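You operate a simulated robot arm through the tools that you are given. There is no shell and no other tool. Be economical: measure what you need, move in short steps, check, and stop when the job is done.

You are at the controls of a simulated robot arm. One attempt, no reset.

## Task
Tip the sand through the funnel into the white jar and screw its lid on.
Fine: the pan goes back, the funnel into the small green tray.

The check looks at the end state, three seconds after you hand in, the way a careful person would. Anything else that was tipped, shoved, dropped, spilled or broken makes it a failure. Lids that push on must go on centred and level and be pressed home; caps that screw on are set level and turned clockwise until they are tight.

## Robot
A 7-joint arm with a two-finger parallel gripper, fixed in place. Base frame: the origin is at the foot of the arm, x ahead of it, y to its left, z up. Lengths are in mm, angles in degrees, forces in N, time in s.
With the tool pointing down near the work surface it reaches from about 300 to 680 mm from the base axis. Its first joint turns from -66.0 to 66.0 degrees. Payload 1.57 kg.
The tool frame sits at the grasp point between the pads (the TCP): z along the fingers, y along the line on which they close. The tips reach 30 mm beyond it. The gripper opens to 110 mm. The fingers are 24 mm wide and 12 mm thick; the gripper's body (48 by 112 mm) begins 78 mm behind the TCP.
Orientation is told as [roll, pitch, yaw] about the base's x, y, z axes, in that order, counted from this pose: with the fingers straight down and closing along the base's y, the tool's x points along the base's -x, its y along +y and its z along -z.

## Interface
- The arm moves only by the tool nudge_tool. Its argument "targets" is a list of rows, each a list of 7 numbers: the shift along the tool's x, y, z in mm, then the turn, a rotation vector about the tool's x, y, z in degrees, then the opening, from 0 (shut) to 1 (fully open). In form: [[dx, dy, dz, wx, wy, wz, jaw], ...]. A call has 1 to 20 rows; each row is the pose to reach, as a shift and turn from the pose commanded when the call began, along the tool's axes at that moment. Rows are played at 5 a second. More than 50 mm and 8.6 degrees between two rows, or a gripper value outside its range, and nothing of the call is played. A pose out of reach is approached as far as the arm can. The call stops where the force on the tool passes 40 N (or 10 N more than at its start, if that is more) or the arm is blocked; 0.2 s more then pass. The fingers move at their own pace (about 108 mm/s each) and stop on an object; they squeeze with about 30 N. The grip force told is the motor's: it shows also when the fingers shut on nothing. Time passes only in rows, and 0.2 s behind the last, so rows that repeat a pose let the fingers close. It gives the time, the measured TCP pose, the force on the tool (base axes), the opening and the grip force at its end, in the units of the frame above (readings bear some noise), and new pictures: "views" is both (left out), scene, wrist or none.
- Cameras (640 x 400 px; columns grow to the right, rows downward): "scene" is fixed at [150, -377.8, 1408.3]; the picture's right is [0.91, -0.43, 0.00], its down [-0.22, -0.48, -0.85] and it looks along [0.36, 0.77, -0.53] (base axes); focal length 224 px, centre (320, 200). "wrist" rides on the gripper at [-36, 0, -80] in the tool frame; the picture's right is [0.00, -1.00, 0.00], its down [0.97, 0.00, -0.24] and it looks along [0.24, 0.00, 0.97] (tool axes); focal length 218 px, centre (320, 200). There is no depth. A picture from a camera that has moved, and an enlarged one, comes with that camera's place and axes in the base frame and with its lens.
- close_up(camera, box): a new picture of the part [left, top, right, bottom] of that camera's present view, enlarged. It takes no simulated time.
- finish_job(): hands the job in; it is judged then, once.

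Go step by step. Nothing tells you positions but the pictures and the camera data: compare them with the known pose of the tool, close in by small moves and look again before you grip or let go. The budget is 120 turns and 150 pictures, counting those below and the enlarged ones. Unless the task says otherwise, let go and move clear before handing in, and close with one line.

The tools are called after ">>>" as name(argument=value, ...) on one line, values as JSON. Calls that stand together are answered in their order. nudge_tool: Moves the arm, as the interface text tells. Its arguments: {"type":"object","properties":{"targets":{"type":"array","items":{"type":"array","items":{"type":"number"}}},"views":{"type":"string","enum":["both","scene","wrist","none"]}},"required":["targets"]} The other tools are called the same way: close_up (camera, box) takes an enlarged picture of a part of a camera's view; finish_job () hands the job in.

At the start:

```text
time: 0.0
ee_pos: [280.3, 92.8, 1332.3]
tool_rot: [0.0, 0.0, 0.0]
ft_force: [0.3, 0.6, -0.4]
opening: 110.2
gripper_force: 0.0
```

scene: 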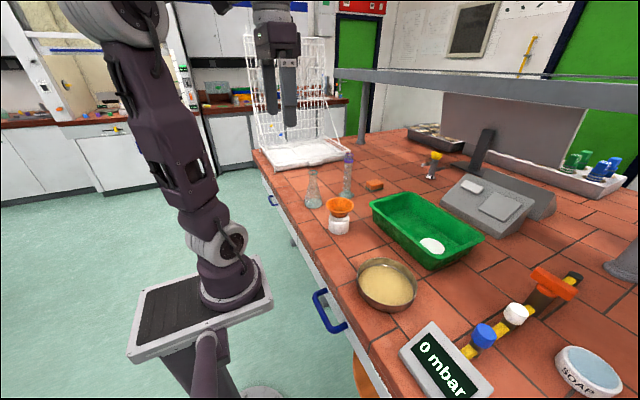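
wrist: 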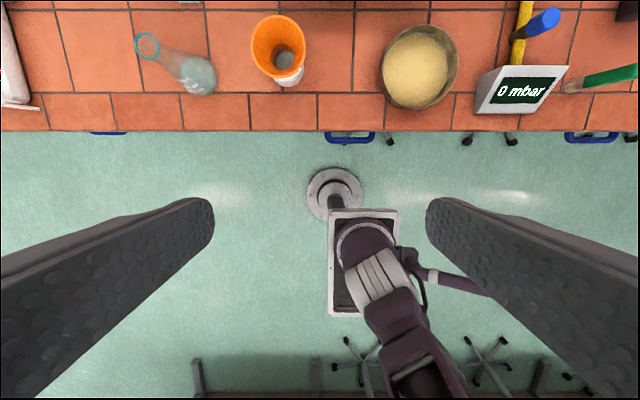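

I see a pan of sand, a white jar with an orange funnel in it, a green tray with a white lid in it. I'll take enlarged views first to measure.

>>> close_up(camera="scene", box=[280, 140, 500, 320])

>>> close_up(camera="wrist", box=[120, 0, 480, 140])

```text
2.22 times, centred on (390, 230) of scene
camera zoom: at [150.0, -377.8, 1408.3], right [0.91, -0.43, 0.0], down [-0.22, -0.48, -0.85], along [0.36, 0.77, -0.53], focal length 499 px, centre (164, 133)
```

zoom: 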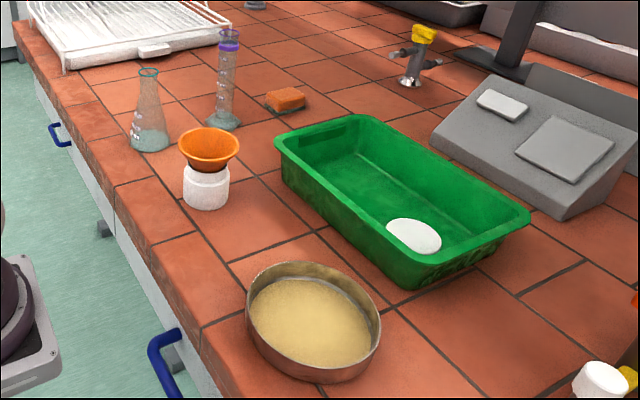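

```text
1.78 times, centred on (300, 70) of wrist
camera zoom: at [316.8, 92.8, 1413.8], right [0.0, -1.0, 0.0], down [-0.97, 0.0, 0.24], along [-0.24, 0.0, -0.97], focal length 388 px, centre (356, 431)
```

zoom: 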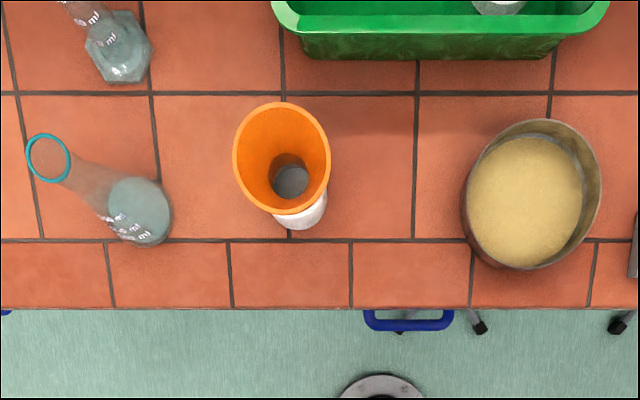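

I need a view from above the table; moving forward 200 mm at the same height.

>>> nudge_tool(targets=[[-45, -20, 0, 0, 0, 0, 1], [-90, -40, 0, 0, 0, 0, 1], [-135, -60, 0, 0, 0, 0, 1], [-180, -80, 0, 0, 0, 0, 1], [-220, -93, 0, 0, 0, 0, 1], [-220, -93, 0, 0, 0, 0, 1]])

```text
time: 1.4
ee_pos: [471.2, 2.8, 1314.2]
tool_rot: [0.1, 0.0, 0.0]
ft_force: [1.3, -0.2, 0.1]
opening: 110.1
gripper_force: 0.0
out of reach, approached as far as the arm can: row 4, 5, 6
camera wrist: at [508.0, 3.8, 1394.9], right [0.0, -1.0, 0.0], down [-0.97, 0.0, 0.24], along [-0.24, 0.0, -0.97], focal length 218 px, centre (320, 200)
```

scene: 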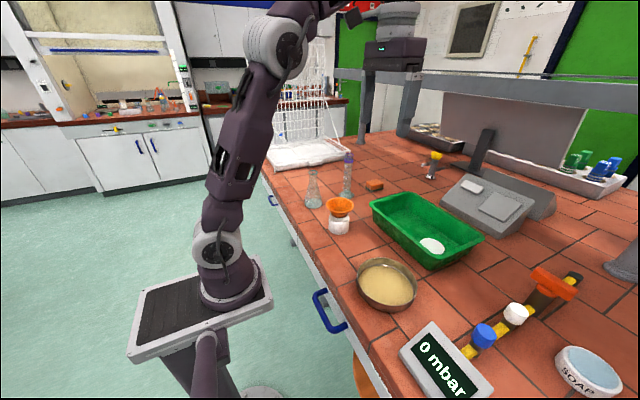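
wrist: 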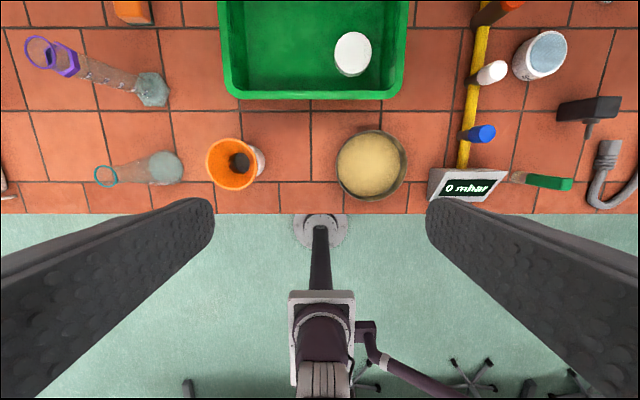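

From here: pan about (470,-104) and 150 mm wide, funnel rim about (480,172,979), lid about (685,-58) in the tray. I'll zoom in to refine.

>>> close_up(camera="wrist", box=[200, 0, 430, 210])

>>> close_up(camera="scene", box=[350, 190, 490, 320])

>>> close_up(camera="scene", box=[300, 160, 380, 240])

```text
1.90 times, centred on (315, 105) of wrist
camera zoom: at [508.0, 3.8, 1394.9], right [0.0, -1.0, 0.0], down [-0.97, 0.0, 0.24], along [-0.24, 0.0, -0.97], focal length 416 px, centre (330, 381)
```

zoom: 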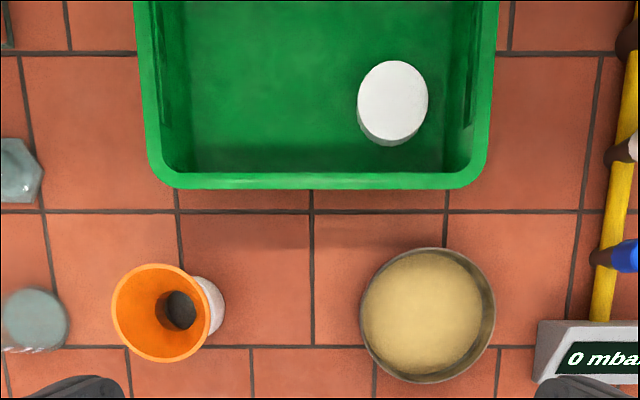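

```text
3.08 times, centred on (420, 255) of scene
camera zoom: at [150.0, -377.8, 1408.3], right [0.91, -0.43, 0.0], down [-0.22, -0.48, -0.85], along [0.36, 0.77, -0.53], focal length 691 px, centre (12, 31)
```

zoom: 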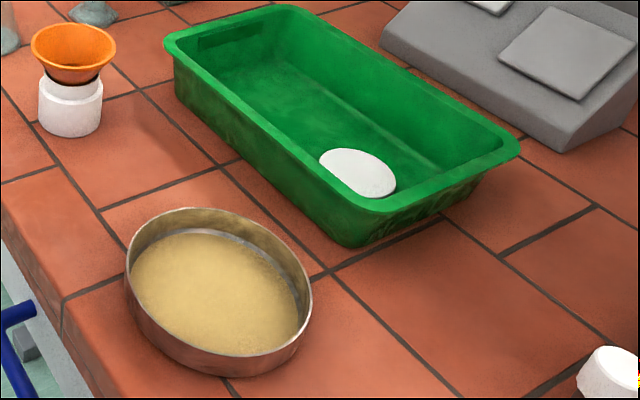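

```text
5.00 times, centred on (340, 200) of scene
camera zoom: at [150.0, -377.8, 1408.3], right [0.91, -0.43, 0.0], down [-0.22, -0.48, -0.85], along [0.36, 0.77, -0.53], focal length 1122 px, centre (220, 200)
```

zoom: 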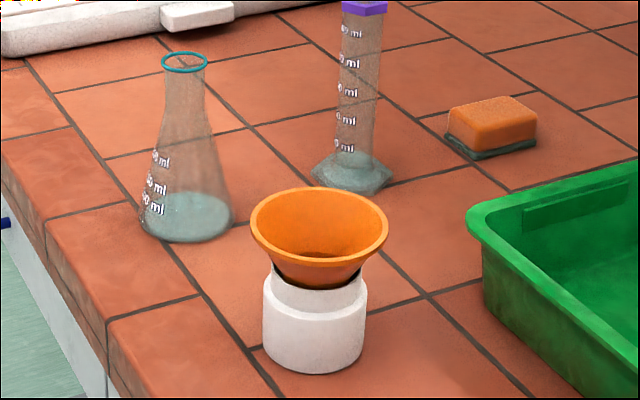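

The jar carries a neck; the lid lies top up in the tray; the pan has no handle so it must be held by its rim. I'll turn the gripper 90° so it closes along x and go above the pan's far rim.

>>> nudge_tool(targets=[[0, -10, 40, 0, 0, -7.5, 1], [0, -20, 80, 0, 0, -15, 1], [-6, -30, 120, 0, 0, -22.5, 1], [-15, -40, 150, 0, 0, -30, 1], [-24, -50, 164, 0, 0, -37.5, 1], [-32, -60, 164, 0, 0, -45, 1], [-40, -70, 164, 0, 0, -52.5, 1], [-48, -80, 164, 0, 0, -60, 1], [-56, -88, 164, 0, 0, -67.5, 1], [-64, -96, 164, 0, 0, -75, 1], [-72, -104, 164, 0, 0, -82.5, 1], [-72, -107, 164, 0, 0, -90, 1], [-72, -107, 164, 0, 0, -90, 1]])

```text
time: 4.2
ee_pos: [543.4, -101.6, 1147.7]
tool_rot: [-0.1, 0.1, 90.1]
ft_force: [0.1, 0.3, 0.3]
opening: 110.0
gripper_force: 0.0
camera wrist: at [545.3, -65.2, 1228.1], right [1.0, 0.0, 0.0], down [0.0, -0.97, 0.24], along [0.0, -0.24, -0.97], focal length 218 px, centre (320, 200)
```

scene: 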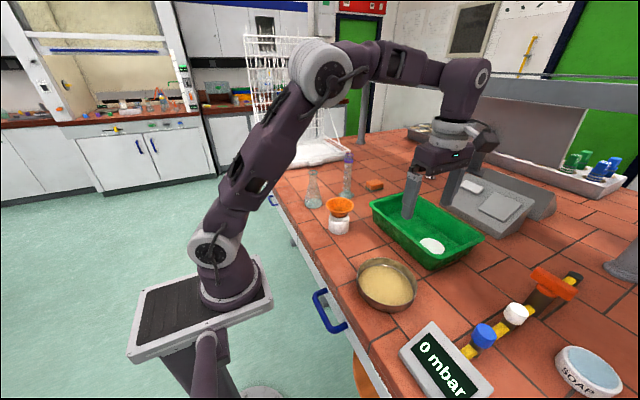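
wrist: 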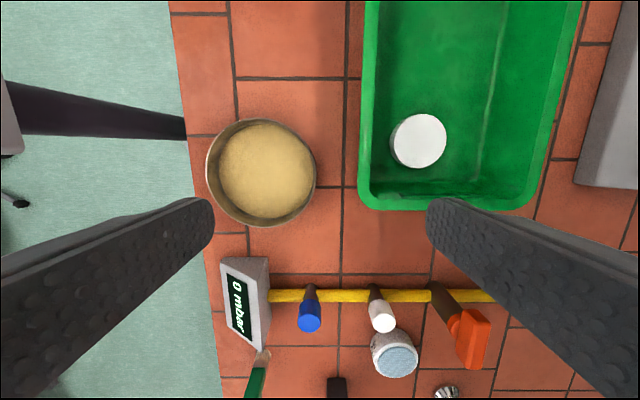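

Pan centre ≈(464,-101), rim radius ≈73. I'll centre over its far rim (x≈537), half-close the jaws and come lower to look.

>>> nudge_tool(targets=[[0, 0, 30, 0, 0, 0, 0.6], [0, 3, 60, 0, 0, 0, 0.45], [0, 6, 90, 0, 0, 0, 0.45], [0, 6, 105, 0, 0, 0, 0.45], [0, 6, 105, 0, 0, 0, 0.45]])

```text
time: 5.4
ee_pos: [538.8, -101.3, 1044.1]
tool_rot: [0.0, 0.0, 90.0]
ft_force: [-0.3, -0.1, 0.0]
opening: 49.4
gripper_force: 0.0
camera wrist: at [538.9, -64.6, 1123.1], right [1.0, 0.0, 0.0], down [0.0, -0.97, 0.24], along [0.0, -0.24, -0.97], focal length 218 px, centre (320, 200)
```

scene: 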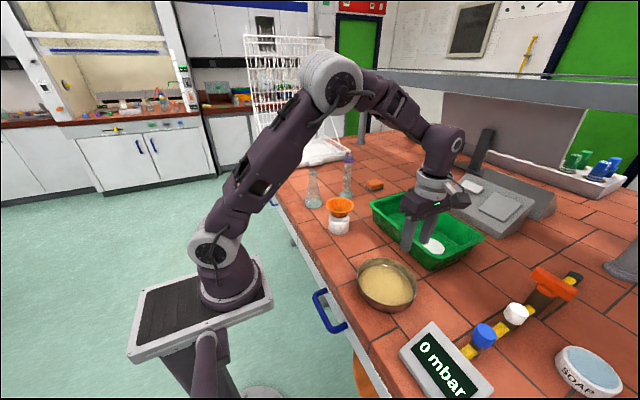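
wrist: 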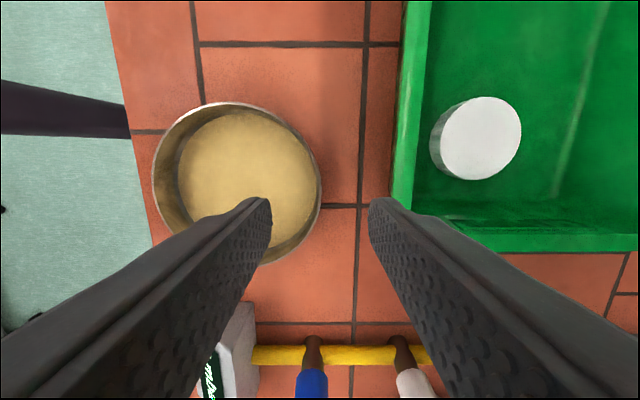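

Pan rim z≈934, centre ≈(465,-97), far wall at x≈539. Going down so the fingers straddle that wall, in steps.

>>> nudge_tool(targets=[[-2, 0, 30, 0, 0, 0, 0.4], [-4, 0, 60, 0, 0, 0, 0.4], [-4, 0, 80, 0, 0, 0, 0.4], [-4, 0, 80, 0, 0, 0, 0.4]])

>>> close_up(camera="scene", box=[340, 180, 480, 320])

```text
time: 6.4
ee_pos: [537.8, -97.6, 963.1]
tool_rot: [0.0, 0.0, 90.0]
ft_force: [-0.2, -0.4, 0.2]
opening: 44.0
gripper_force: 0.0
camera wrist: at [538.3, -61.8, 1042.5], right [1.0, 0.0, 0.0], down [0.0, -0.97, 0.24], along [0.0, -0.24, -0.97], focal length 218 px, centre (320, 200)
```

scene: 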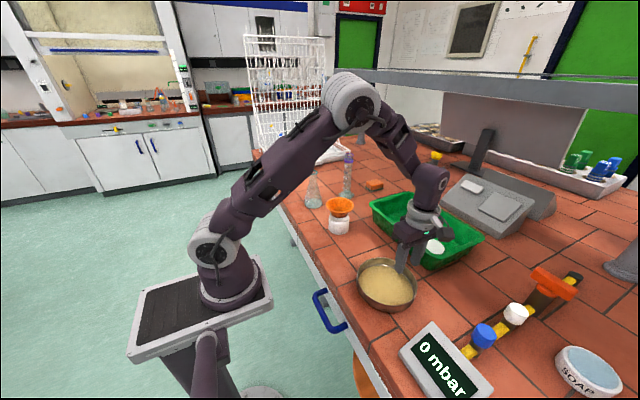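
wrist: 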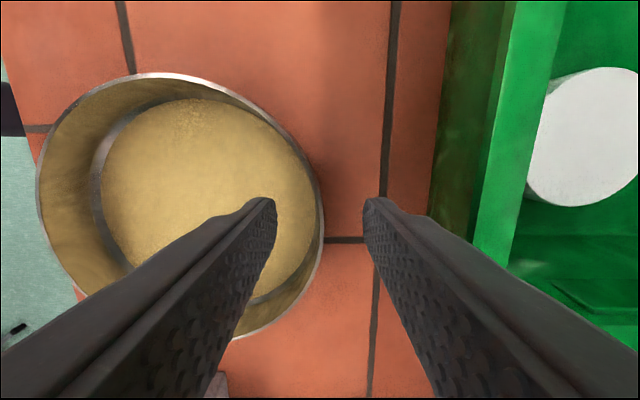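

```text
2.86 times, centred on (410, 250) of scene
camera zoom: at [150.0, -377.8, 1408.3], right [0.91, -0.43, 0.0], down [-0.22, -0.48, -0.85], along [0.36, 0.77, -0.53], focal length 641 px, centre (63, 57)
```

zoom: 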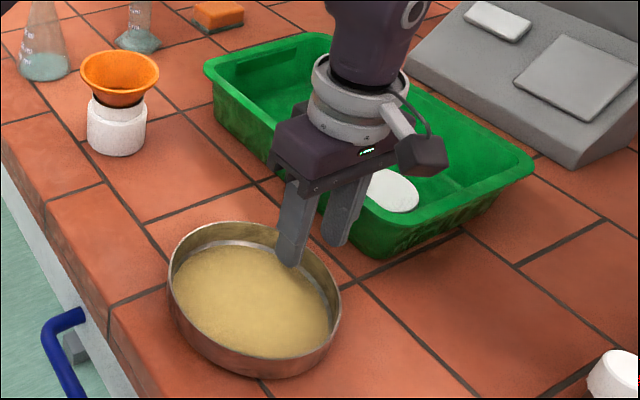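

Fingers straddle the wall well. Lower to TCP z≈940 and close.

>>> nudge_tool(targets=[[-3, 0, 8, 0, 0, 0, 0.4], [-3, 0, 16, 0, 0, 0, 0.4], [-3, 0, 23, 0, 0, 0, 0.4], [-3, 0, 23, 0, 0, 0, 0.4]], views="wrist")

```text
time: 7.4
ee_pos: [537.4, -94.5, 941.2]
tool_rot: [0.0, 0.1, 90.0]
ft_force: [0.5, -0.8, 0.0]
opening: 44.2
gripper_force: 0.2
camera wrist: at [538.1, -58.4, 1020.3], right [1.0, 0.0, 0.0], down [0.0, -0.97, 0.24], along [0.0, -0.24, -0.97], focal length 218 px, centre (320, 200)
```

wrist: 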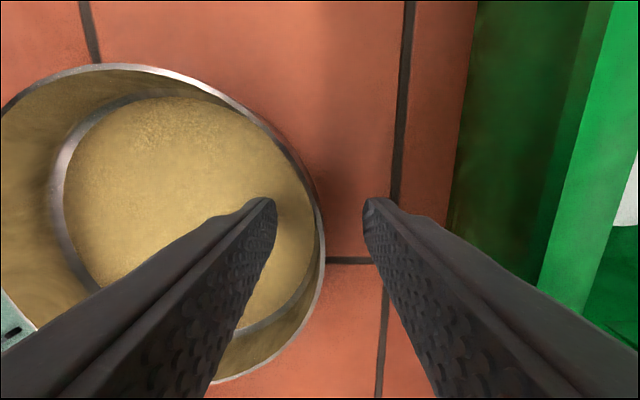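

>>> nudge_tool(targets=[[0, -2, 0, 0, 0, 0, 0.4], [0, -2, 0, 0, 0, 0, 0.2], [0, -2, 0, 0, 0, 0, 0], [0, -2, 0, 0, 0, 0, 0], [0, -2, 0, 0, 0, 0, 0], [0, -2, 0, 0, 0, 0, 0]], views="wrist")

```text
time: 8.8
ee_pos: [539.8, -94.8, 939.7]
tool_rot: [0.0, 0.0, 90.0]
ft_force: [0.6, 0.2, 0.3]
opening: 2.7
gripper_force: 23.6
camera wrist: at [540.4, -58.1, 1020.3], right [1.0, 0.0, 0.0], down [0.0, -0.97, 0.24], along [0.0, -0.24, -0.97], focal length 218 px, centre (320, 200)
```

wrist: 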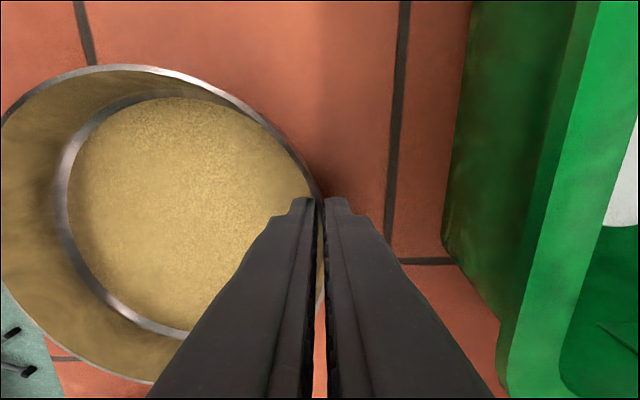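

Wall gripped (2.7 mm). Lift a little and check that it hangs level.

>>> nudge_tool(targets=[[0, 0, -4, 0, 0, 0, 0], [0, 0, -10, 0, 0, 0, 0], [0, 0, -18, 0, 0, 0, 0], [0, 0, -25, 0, 0, 0, 0], [0, 0, -25, 0, 0, 0, 0]])

>>> close_up(camera="scene", box=[340, 180, 480, 320])

```text
time: 10.0
ee_pos: [539.7, -93.5, 965.4]
tool_rot: [0.0, 0.0, 90.0]
ft_force: [-0.7, 0.5, -1.6]
opening: 2.5
gripper_force: 23.9
camera wrist: at [540.6, -58.1, 1045.7], right [1.0, 0.0, 0.0], down [0.0, -0.97, 0.24], along [0.0, -0.24, -0.97], focal length 218 px, centre (320, 200)
```

scene: 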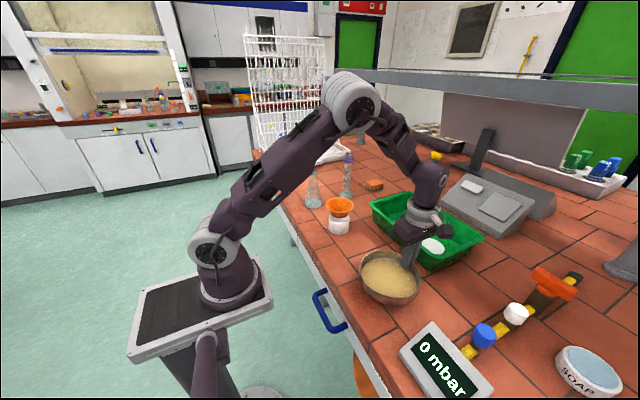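
wrist: 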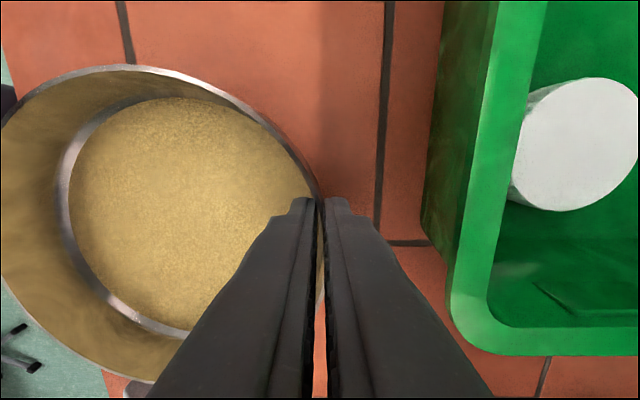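

```text
2.86 times, centred on (410, 250) of scene
camera zoom: at [150.0, -377.8, 1408.3], right [0.91, -0.43, 0.0], down [-0.22, -0.48, -0.85], along [0.36, 0.77, -0.53], focal length 641 px, centre (63, 57)
```

zoom: 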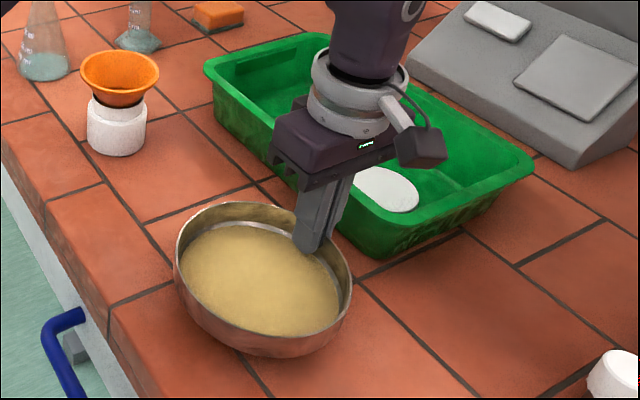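

The pan is held level and is light. Lifting it to z≈1110 and carrying it toward the funnel, stopping short to locate the funnel precisely.

>>> nudge_tool(targets=[[0, 0, -20, 0, 0, 0, 0], [0, 0, -45, 0, 0, 0, 0], [0, 0, -75, 0, 0, 0, 0], [-15, 0, -105, 0, 0, 0, 0], [-35, 0, -130, 0, 0, 0, 0], [-60, 0, -145, 0, 0, 0, 0], [-90, 0, -145, 0, 0, 0, 0], [-120, 0, -145, 0, 0, 0, 0], [-145, 0, -145, 0, 0, 0, 0], [-165, 0, -145, 0, 0, 0, 0], [-180, 0, -145, 0, 0, 0, 0], [-185, 0, -145, 0, 0, 0, 0], [-185, 0, -145, 0, 0, 0, 0]])

```text
time: 12.8
ee_pos: [541.2, 91.3, 1111.8]
tool_rot: [0.1, 0.0, 90.0]
ft_force: [-0.1, 0.0, -3.3]
opening: 2.9
gripper_force: 23.8
camera wrist: at [541.3, 126.8, 1190.8], right [1.0, 0.0, 0.0], down [0.0, -0.97, 0.24], along [0.0, -0.24, -0.97], focal length 218 px, centre (320, 200)
```

scene: 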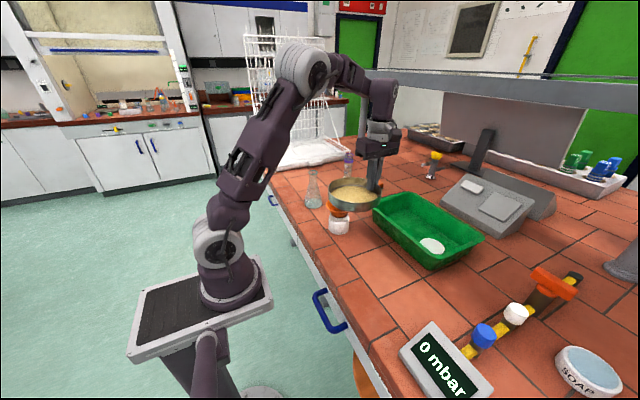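
wrist: 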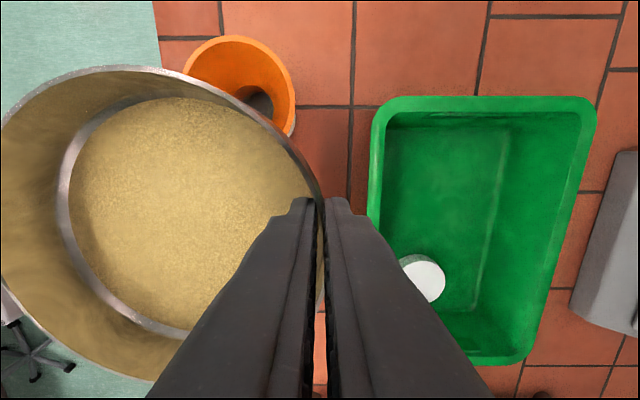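

Funnel rim centre ≈(473,170,979), radius 49. I'll tilt the pan 20° (still retaining the sand) and bring its near lip to just above the funnel.

>>> nudge_tool(targets=[[-15, -15, 0, 2, 0, 0, 0], [-30, -30, 0, 5, 0, 0, 0], [-45, -45, 0, 8, 0, 0, 0], [-60, -60, 2, 11, 0, 0, 0], [-72, -72, 5, 14, 0, 0, 0], [-79, -78, 8, 17, 0, 0, 0], [-79, -82, 10, 19, 0, 0, 0], [-79, -82, 10, 20, 0, 0, 0], [-79, -82, 10, 20, 0, 0, 0]])

>>> close_up(camera="scene", box=[290, 120, 430, 250])

```text
time: 14.8
ee_pos: [624.1, 170.7, 1099.5]
tool_rot: [-19.9, 0.0, 90.0]
ft_force: [0.2, 0.3, -1.8]
opening: 2.8
gripper_force: 24.2
camera wrist: at [595.9, 206.3, 1175.7], right [0.94, 0.0, 0.34], down [-0.08, -0.97, 0.23], along [0.33, -0.24, -0.91], focal length 218 px, centre (320, 200)
```

scene: 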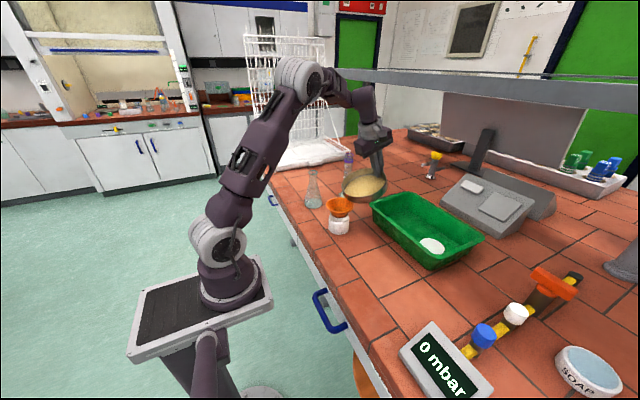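
wrist: 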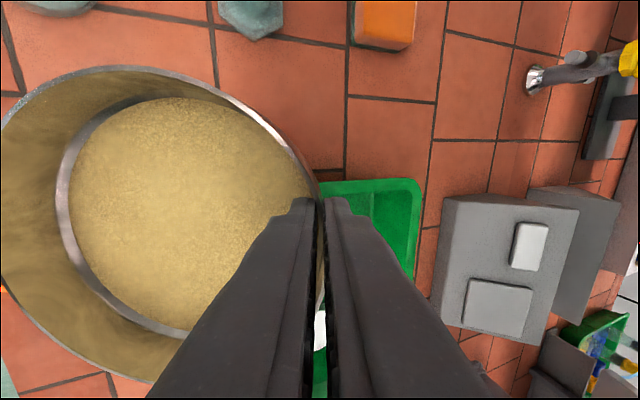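

```text
3.08 times, centred on (360, 185) of scene
camera zoom: at [150.1, -377.8, 1408.3], right [0.91, -0.43, 0.0], down [-0.22, -0.48, -0.85], along [0.36, 0.77, -0.53], focal length 691 px, centre (197, 246)
```

zoom: 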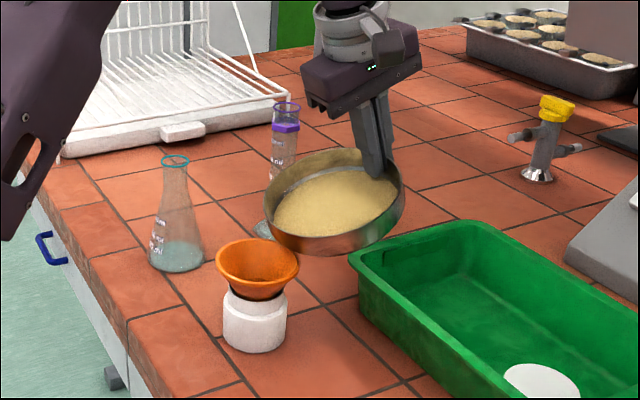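

The pan lip is just over the funnel as predicted. Now tipping about the lip, from 20° to 40°, slowly.

>>> nudge_tool(targets=[[0, 1.8, -3, 2.5, 0, 0, 0], [0, 3.7, -6.3, 5, 0, 0, 0], [0, 5, -12, 7.5, 0, 0, 0], [0, 6.3, -17.7, 10, 0, 0, 0], [0, 8.2, -23.4, 12.5, 0, 0, 0], [0, 10.1, -29, 15, 0, 0, 0], [0, 12.6, -34.3, 17.5, 0, 0, 0], [0, 15.1, -39.5, 20, 0, 0, 0], [0, 15.1, -39.5, 20, 0, 0, 0]])

>>> close_up(camera="scene", box=[290, 120, 430, 250])

```text
time: 16.8
ee_pos: [595.4, 169.9, 1133.0]
tool_rot: [-40.0, 0.0, 90.0]
ft_force: [0.0, -0.7, -1.9]
opening: 2.3
gripper_force: 23.9
camera wrist: at [544.1, 206.8, 1193.9], right [0.77, 0.0, 0.64], down [-0.15, -0.97, 0.18], along [0.62, -0.24, -0.74], focal length 218 px, centre (320, 200)
```

scene: 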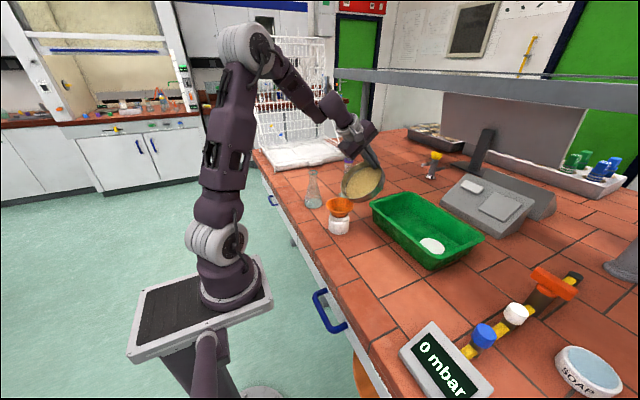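
wrist: 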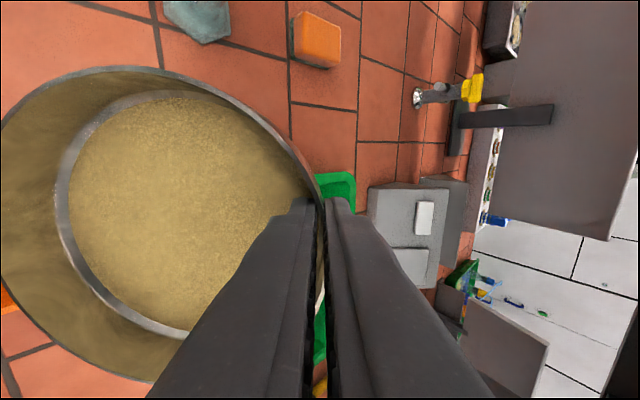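

```text
3.08 times, centred on (360, 185) of scene
camera zoom: at [150.0, -377.8, 1408.3], right [0.91, -0.43, 0.0], down [-0.22, -0.48, -0.85], along [0.36, 0.77, -0.53], focal length 691 px, centre (197, 246)
```

zoom: 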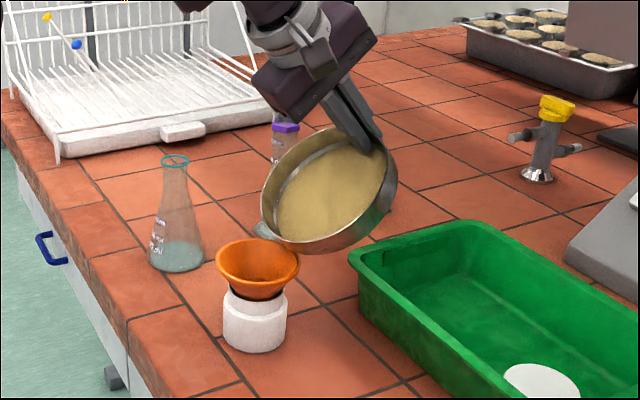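

No sand has run yet. Continue to 60°, checking midway by force and picture.

>>> nudge_tool(targets=[[0, 1.2, -5.7, 2.5, 0, 0, 0], [0, 2.4, -11.4, 5, 0, 0, 0], [0, 4.1, -17, 7.5, 0, 0, 0], [0, 5.9, -22.6, 10, 0, 0, 0], [0, 5.9, -22.6, 10, 0, 0, 0]])

>>> close_up(camera="scene", box=[290, 120, 430, 250])

```text
time: 18.0
ee_pos: [576.2, 169.3, 1146.9]
tool_rot: [-50.0, -0.1, 90.0]
ft_force: [-0.4, -0.7, -1.6]
opening: 2.8
gripper_force: 23.9
out of reach, approached as far as the arm can: row 4
camera wrist: at [514.7, 205.6, 1198.0], right [0.64, 0.0, 0.77], down [-0.18, -0.97, 0.15], along [0.74, -0.24, -0.62], focal length 218 px, centre (320, 200)
```

scene: 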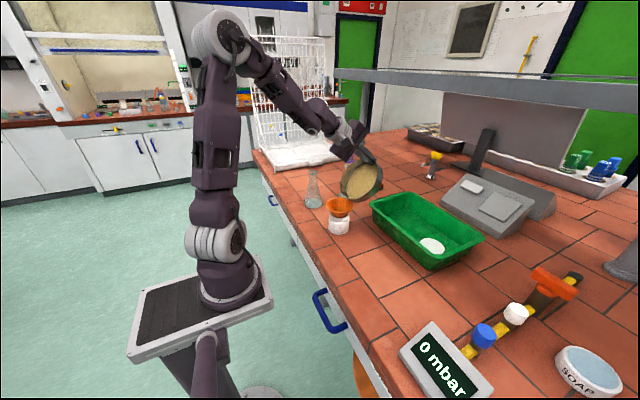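
wrist: 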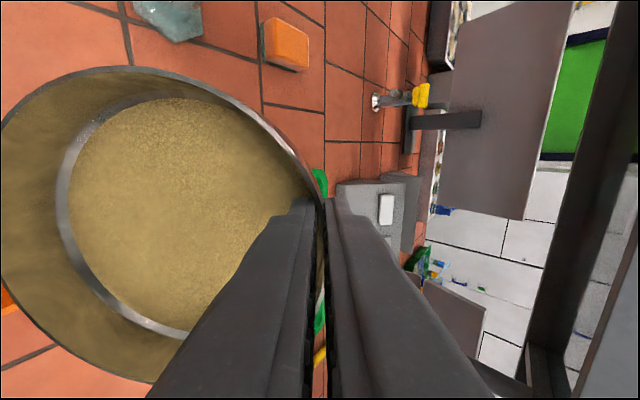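

```text
3.08 times, centred on (360, 185) of scene
camera zoom: at [150.0, -377.8, 1408.3], right [0.91, -0.43, 0.0], down [-0.22, -0.48, -0.85], along [0.36, 0.77, -0.53], focal length 691 px, centre (197, 246)
```

zoom: 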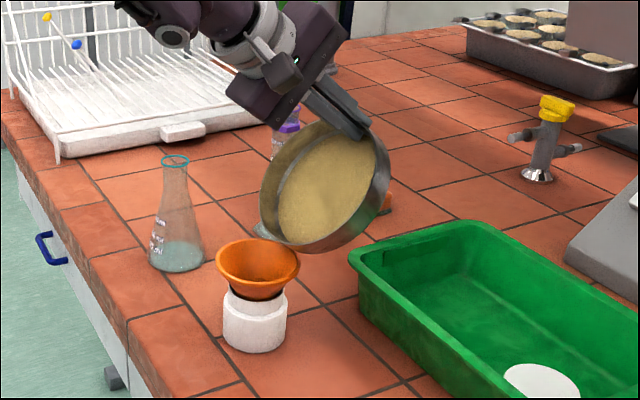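

Still retained at 50° with the pan steady. Continue gently to 60°.

>>> nudge_tool(targets=[[0, 1.5, -5.6, 2.5, 0, 0, 0], [0, 3, -11.3, 5, 0, 0, 0], [0, 5, -17, 7.5, 0, 0, 0], [0, 7.1, -22.7, 10, 0, 0, 0], [0, 7.1, -22.7, 10, 0, 0, 0]], views="scene")

>>> close_up(camera="scene", box=[290, 120, 430, 250])

```text
time: 19.2
ee_pos: [554.0, 169.6, 1155.0]
tool_rot: [-60.0, 0.0, 90.0]
ft_force: [0.1, -0.3, -2.1]
opening: 2.6
gripper_force: 24.2
```

scene: 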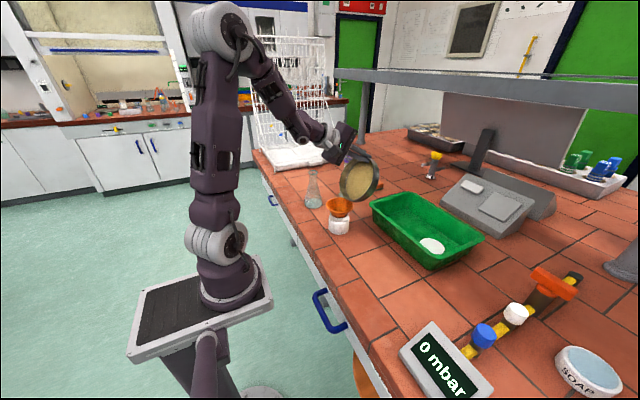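

```text
3.08 times, centred on (360, 185) of scene
camera zoom: at [150.0, -377.8, 1408.3], right [0.91, -0.43, 0.0], down [-0.22, -0.48, -0.85], along [0.36, 0.77, -0.53], focal length 691 px, centre (197, 246)
```

zoom: 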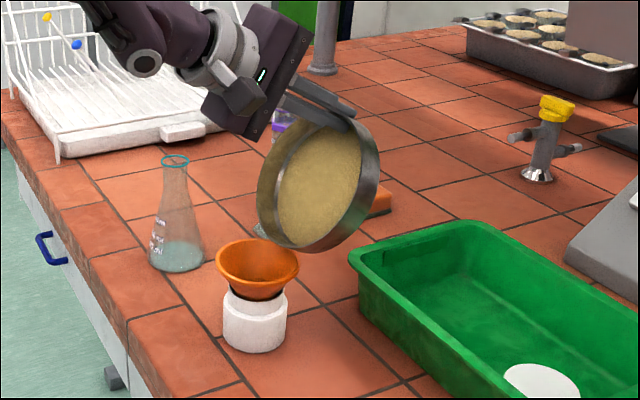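

>>> nudge_tool(targets=[[0, 2.1, -6.6, 2.5, 0, 0, 0], [0, 4.3, -13.3, 5, 0, 0, 0], [0, 7, -20, 7.5, 0, 0, 0], [0, 10, -26.5, 10, 0, 0, 0], [0, 10, -26.5, 10, 0, 0, 0]], views="none")

>>> close_up(camera="scene", box=[290, 120, 430, 250])

```text
time: 20.4
ee_pos: [525.9, 171.7, 1160.1]
tool_rot: [-69.9, -0.1, 90.0]
ft_force: [-0.8, 0.5, -1.9]
opening: 2.5
gripper_force: 24.3
```

```text
3.08 times, centred on (360, 185) of scene
camera zoom: at [150.0, -377.8, 1408.3], right [0.91, -0.43, 0.0], down [-0.22, -0.48, -0.85], along [0.36, 0.77, -0.53], focal length 691 px, centre (197, 246)
```

zoom: 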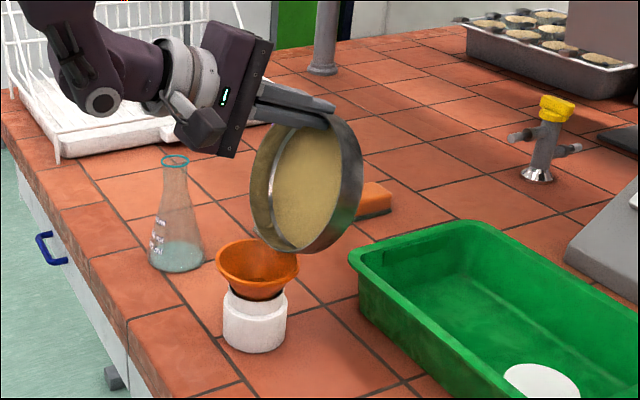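

>>> nudge_tool(targets=[[0, 1.6, -5.8, 2.5, 0, 0, 0], [0, 3.2, -11.7, 5, 0, 0, 0], [0, 6, -18, 7.5, 0, 0, 0], [0, 8.7, -23.9, 10, 0, 0, 0], [0, 8.7, -23.9, 10, 0, 0, 0]], views="none")

>>> close_up(camera="scene", box=[290, 120, 430, 250])

```text
time: 21.6
ee_pos: [518.9, 175.3, 1168.1]
tool_rot: [-80.0, 0.1, 90.1]
ft_force: [0.1, -0.3, -2.2]
opening: 2.8
gripper_force: 23.8
out of reach, approached as far as the arm can: row 3, 4, 5
```

```text
3.08 times, centred on (360, 185) of scene
camera zoom: at [150.1, -377.8, 1408.3], right [0.91, -0.43, 0.0], down [-0.22, -0.48, -0.85], along [0.36, 0.77, -0.53], focal length 691 px, centre (197, 246)
```

zoom: 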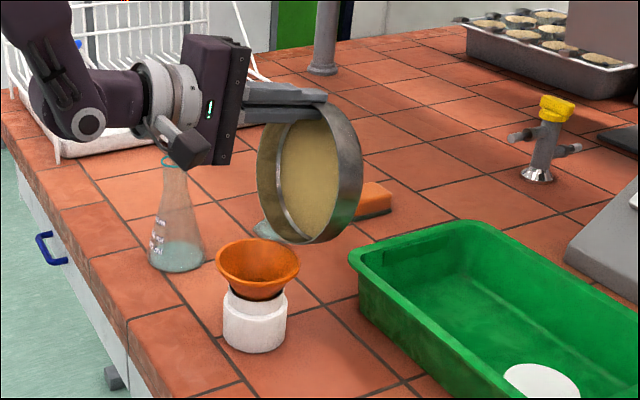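

The sand has not started to run, and the arm is folding too close to its base to tilt further this way. I'll untilt to 30°, then swing the hand so it tips sideways (toward -y), where there's room for more than 90°.

>>> nudge_tool(targets=[[0, -4, 7, -6, 0, 0, 0], [0, -8, 14, -12, 0, 0, 0], [0, -12, 21, -18, 0, 0, 0], [0, -16, 28, -25, 0, 0, 0], [0, -20, 35, -32, 0, 0, 0], [0, -24, 42, -39, 0, 0, 0], [0, -28, 50, -45, 0, 0, 0], [0, -30, 55.6, -50, 0, 0, 0], [0, -30, 55.6, -50, 0, 0, 0]], views="scene")

```text
time: 23.6
ee_pos: [578.4, 174.5, 1187.4]
tool_rot: [-29.8, 0.0, 90.0]
ft_force: [-1.6, -0.6, -1.7]
opening: 2.9
gripper_force: 23.7
```

scene: 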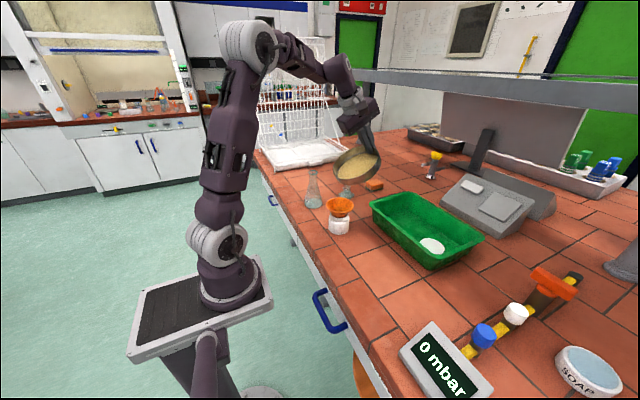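

>>> nudge_tool(targets=[[-7.9, 6.4, -3.7, 0, -3.75, -6.5, 0], [-15.8, 12.7, -7.3, 0, -7.5, -12.99, 0], [-23.8, 19, -11, 0, -11.25, -19.49, 0], [-31.7, 25.4, -14.7, 0, -15, -25.98, 0], [-39.6, 31.8, -18.4, 0, -18.75, -32.48, 0], [-47.5, 38.1, -22, 0, -22.5, -38.97, 0], [-55.4, 44.4, -25.7, 0, -26.25, -45.47, 0], [-63.4, 50.8, -29.4, 0, -30, -51.96, 0], [-71.3, 57.2, -33, 0, -33.75, -58.46, 0], [-79.2, 63.5, -36.7, 0, -37.5, -64.95, 0], [-87.1, 69.9, -40.4, 0, -41.25, -71.45, 0], [-95, 76.2, -44, 0, -45, -77.94, 0], [-95, 76.2, -44, 0, -45, -77.94, 0]], views="scene")

```text
time: 26.4
ee_pos: [489.8, 269.3, 1189.1]
tool_rot: [-30.1, -0.1, -179.8]
ft_force: [-0.4, 0.0, -2.2]
opening: 2.8
gripper_force: 23.3
```

scene: 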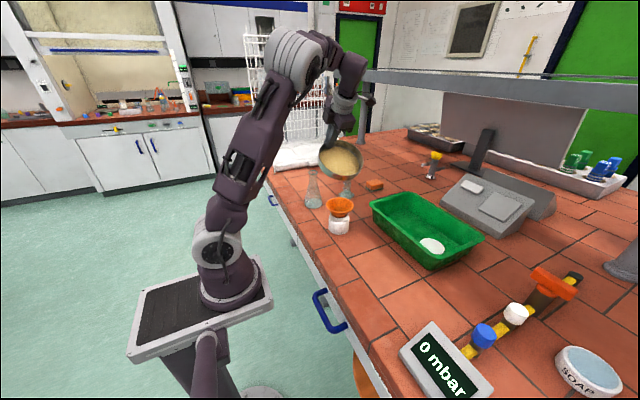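

That works. Now tilt to 60° with the lip above the funnel, hand aiming +y.

>>> nudge_tool(targets=[[-1.6, 3.5, 1.3, 3, 0, 0, 0], [-3.2, 7, 2.6, 6, 0, 0, 0], [-4.8, 10.5, 3.9, 9, 0, 0, 0], [-6.4, 14.1, 5.2, 12, 0, 0, 0], [-8, 17.6, 6.5, 15, 0, 0, 0], [-9.6, 21.2, 7.9, 18, 0, 0, 0], [-11.2, 24.7, 9.2, 21, 0, 0, 0], [-12.8, 28.2, 10.5, 24, 0, 0, 0], [-14.4, 31.8, 11.8, 27, 0, 0, 0], [-16, 35.3, 13.1, 30, 0, 0, 0], [-16, 35.3, 13.1, 30, 0, 0, 0]])

>>> close_up(camera="scene", box=[290, 120, 430, 250])

```text
time: 28.8
ee_pos: [474.6, 245.5, 1159.6]
tool_rot: [-60.1, 0.0, 180.0]
ft_force: [0.9, -0.8, -1.1]
opening: 2.4
gripper_force: 23.8
camera wrist: at [438.5, 176.4, 1199.3], right [0.0, 0.5, 0.87], down [0.97, -0.21, 0.12], along [0.24, 0.84, -0.48], focal length 218 px, centre (320, 200)
```

scene: 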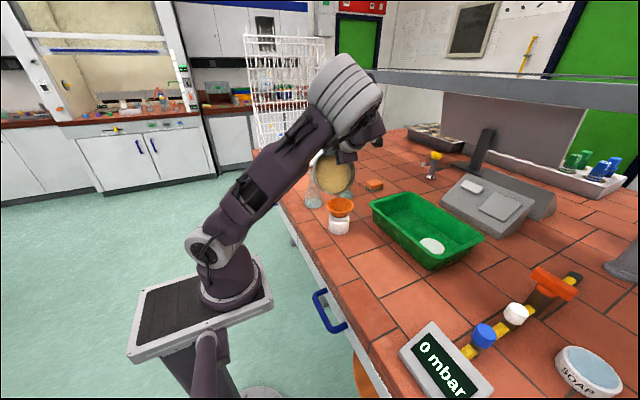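
wrist: 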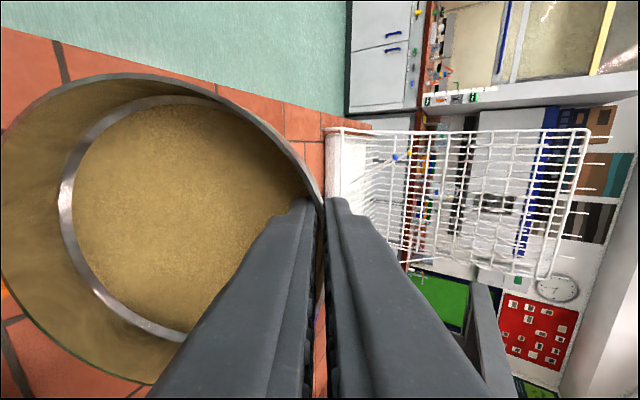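

```text
3.08 times, centred on (360, 185) of scene
camera zoom: at [150.0, -377.8, 1408.3], right [0.91, -0.43, 0.0], down [-0.22, -0.48, -0.85], along [0.36, 0.77, -0.53], focal length 691 px, centre (197, 246)
```

zoom: 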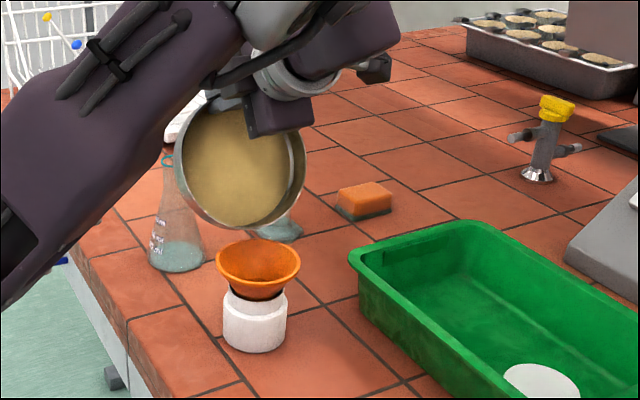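

The lip sits right over the funnel. Continue tipping to 80°.

>>> nudge_tool(targets=[[0, 2.5, -6.6, 2.5, 0, 0, 0], [0, 4.95, -13.2, 5, 0, 0, 0], [0, 7.2, -19, 7.5, 0, 0, 0], [0, 9.5, -24.7, 10, 0, 0, 0], [0, 12.3, -30.4, 12.5, 0, 0, 0], [0, 15.3, -35.9, 15, 0, 0, 0], [0, 18.7, -41.3, 17.5, 0, 0, 0], [0, 22.3, -46.6, 20, 0, 0, 0], [0, 22.3, -46.6, 20, 0, 0, 0]], views="scene")

>>> close_up(camera="scene", box=[290, 120, 430, 250])

```text
time: 30.8
ee_pos: [474.1, 194.9, 1163.0]
tool_rot: [-80.1, 0.0, 180.0]
ft_force: [-0.8, -0.4, -1.7]
opening: 2.8
gripper_force: 24.2
```

scene: 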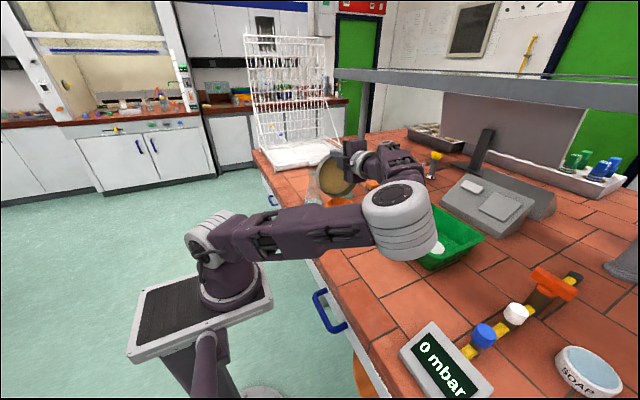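

```text
3.08 times, centred on (360, 185) of scene
camera zoom: at [150.0, -377.8, 1408.3], right [0.91, -0.43, 0.0], down [-0.22, -0.48, -0.85], along [0.36, 0.77, -0.53], focal length 691 px, centre (197, 246)
```

zoom: 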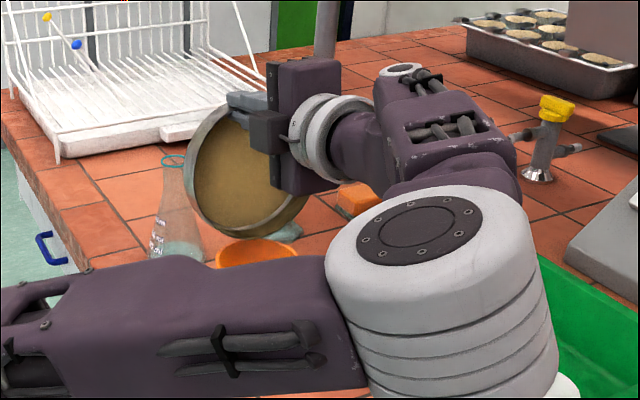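

The elbow swung to the side but is well above the table (~z 1180) with no contact. Continue to 90°, watching with the wrist camera too.

>>> nudge_tool(targets=[[0, 1.7, -6.7, 2.5, 0, 0, 0], [0, 3.5, -13.5, 5, 0, 0, 0], [0, 6, -19.7, 7.5, 0, 0, 0], [0, 8.6, -25.8, 10, 0, 0, 0], [0, 8.6, -25.8, 10, 0, 0, 0]])

>>> close_up(camera="scene", box=[290, 120, 430, 250])

```text
time: 32.0
ee_pos: [474.1, 167.7, 1158.6]
tool_rot: [-89.9, 0.1, 179.9]
ft_force: [-0.4, 0.3, -1.1]
opening: 2.6
gripper_force: 23.7
camera wrist: at [438.5, 88.5, 1159.0], right [0.0, 0.0, 1.0], down [0.97, -0.24, 0.0], along [0.24, 0.97, 0.0], focal length 218 px, centre (320, 200)
```

scene: 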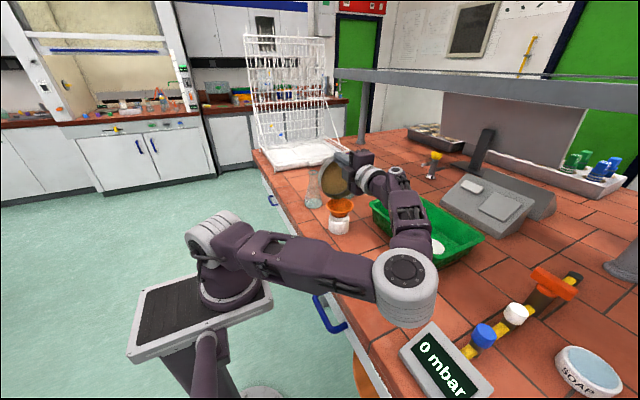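
wrist: 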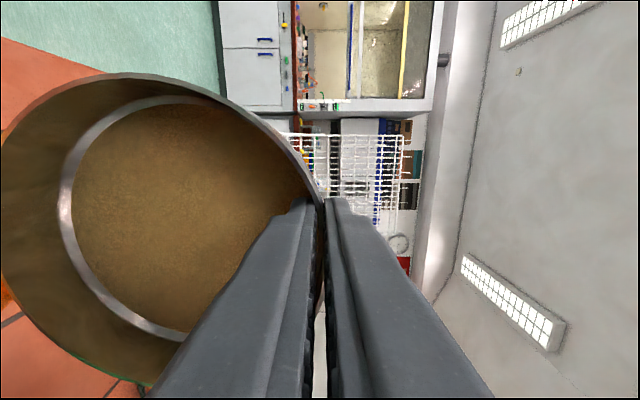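

```text
3.08 times, centred on (360, 185) of scene
camera zoom: at [150.0, -377.8, 1408.3], right [0.91, -0.43, 0.0], down [-0.22, -0.48, -0.85], along [0.36, 0.77, -0.53], focal length 691 px, centre (197, 246)
```

zoom: 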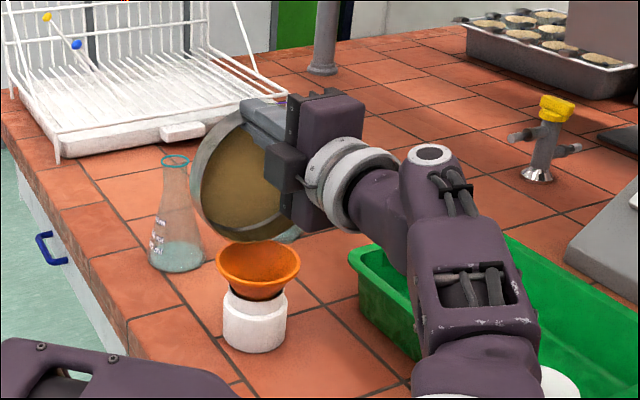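

No sand movement at 90° yet. Continue to 100°.

>>> nudge_tool(targets=[[0, 1.5, -7.5, 2.5, 0, 0, 0], [0, 3, -15, 5, 0, 0, 0], [0, 4.2, -21.4, 7.5, 0, 0, 0], [0, 5.3, -27.8, 10, 0, 0, 0], [0, 5.3, -27.8, 10, 0, 0, 0]])

>>> close_up(camera="scene", box=[290, 120, 430, 250])

```text
time: 33.2
ee_pos: [473.8, 141.2, 1154.7]
tool_rot: [-99.9, 0.0, 180.1]
ft_force: [-0.7, -0.8, -1.0]
opening: 2.6
gripper_force: 23.8
camera wrist: at [439.0, 61.4, 1140.9], right [0.0, -0.17, 0.98], down [0.97, -0.24, -0.04], along [0.24, 0.96, 0.17], focal length 218 px, centre (320, 200)
```

scene: 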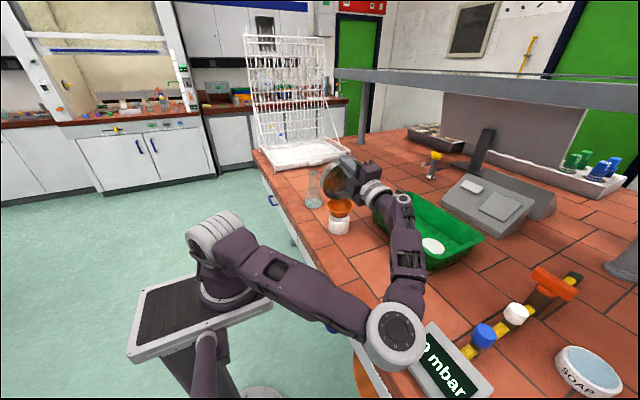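
wrist: 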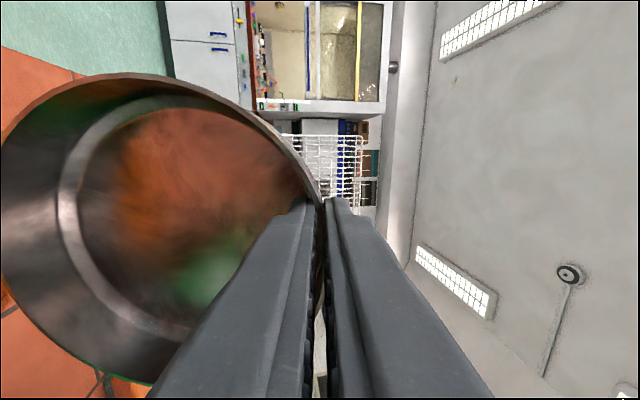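

```text
3.08 times, centred on (360, 185) of scene
camera zoom: at [150.0, -377.8, 1408.3], right [0.91, -0.43, 0.0], down [-0.22, -0.48, -0.85], along [0.36, 0.77, -0.53], focal length 691 px, centre (197, 246)
```

zoom: 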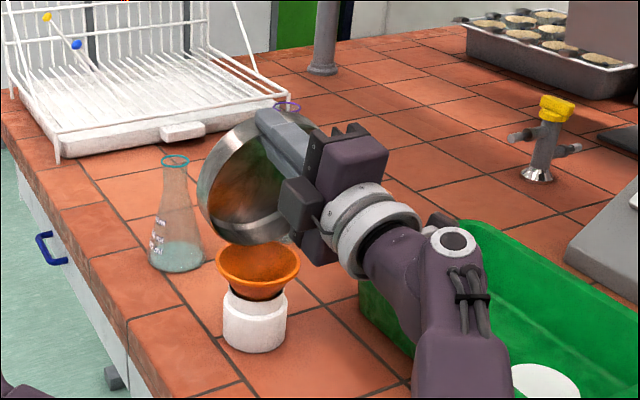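

The pan is empty now, and no sand shows on the table. Now I reverse the path, lifting slightly while untilting to 60°.

>>> nudge_tool(targets=[[0, -2.5, 7.3, -2.5, 0, 0, 0], [0, -5, 14.6, -5, 0, 0, 0], [0, -7.5, 21.9, -7.5, 0, 0, 0], [0, -10.1, 29.2, -10, 0, 0, 0], [0, -11.4, 36.3, -12.5, 0, 0, 0], [0, -12.7, 43.4, -15, 0, 0, 0], [0, -14, 50.4, -17.5, 0, 0, 0], [0, -15.2, 57.5, -20, 0, 0, 0], [0, -15.4, 64, -22.5, 0, 0, 0], [0, -15.6, 70.3, -25, 0, 0, 0], [0, -15.7, 76.7, -27.5, 0, 0, 0], [0, -15.8, 83, -30, 0, 0, 0], [0, -16, 89.4, -32.5, 0, 0, 0], [0, -16.1, 95.8, -35, 0, 0, 0], [0, -16.3, 102.1, -37.5, 0, 0, 0], [0, -16.4, 108.5, -40, 0, 0, 0], [0, -16.4, 108.5, -40, 0, 0, 0]], views="scene")

```text
time: 36.8
ee_pos: [474.0, 243.7, 1188.2]
tool_rot: [-59.9, 0.0, 180.0]
ft_force: [-0.2, 0.0, -2.0]
opening: 2.9
gripper_force: 24.0
```

scene: 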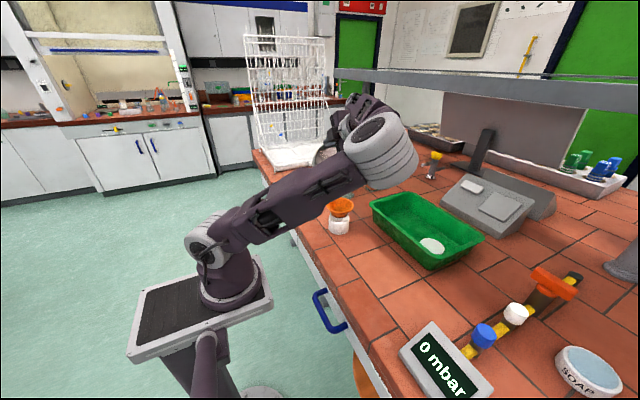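

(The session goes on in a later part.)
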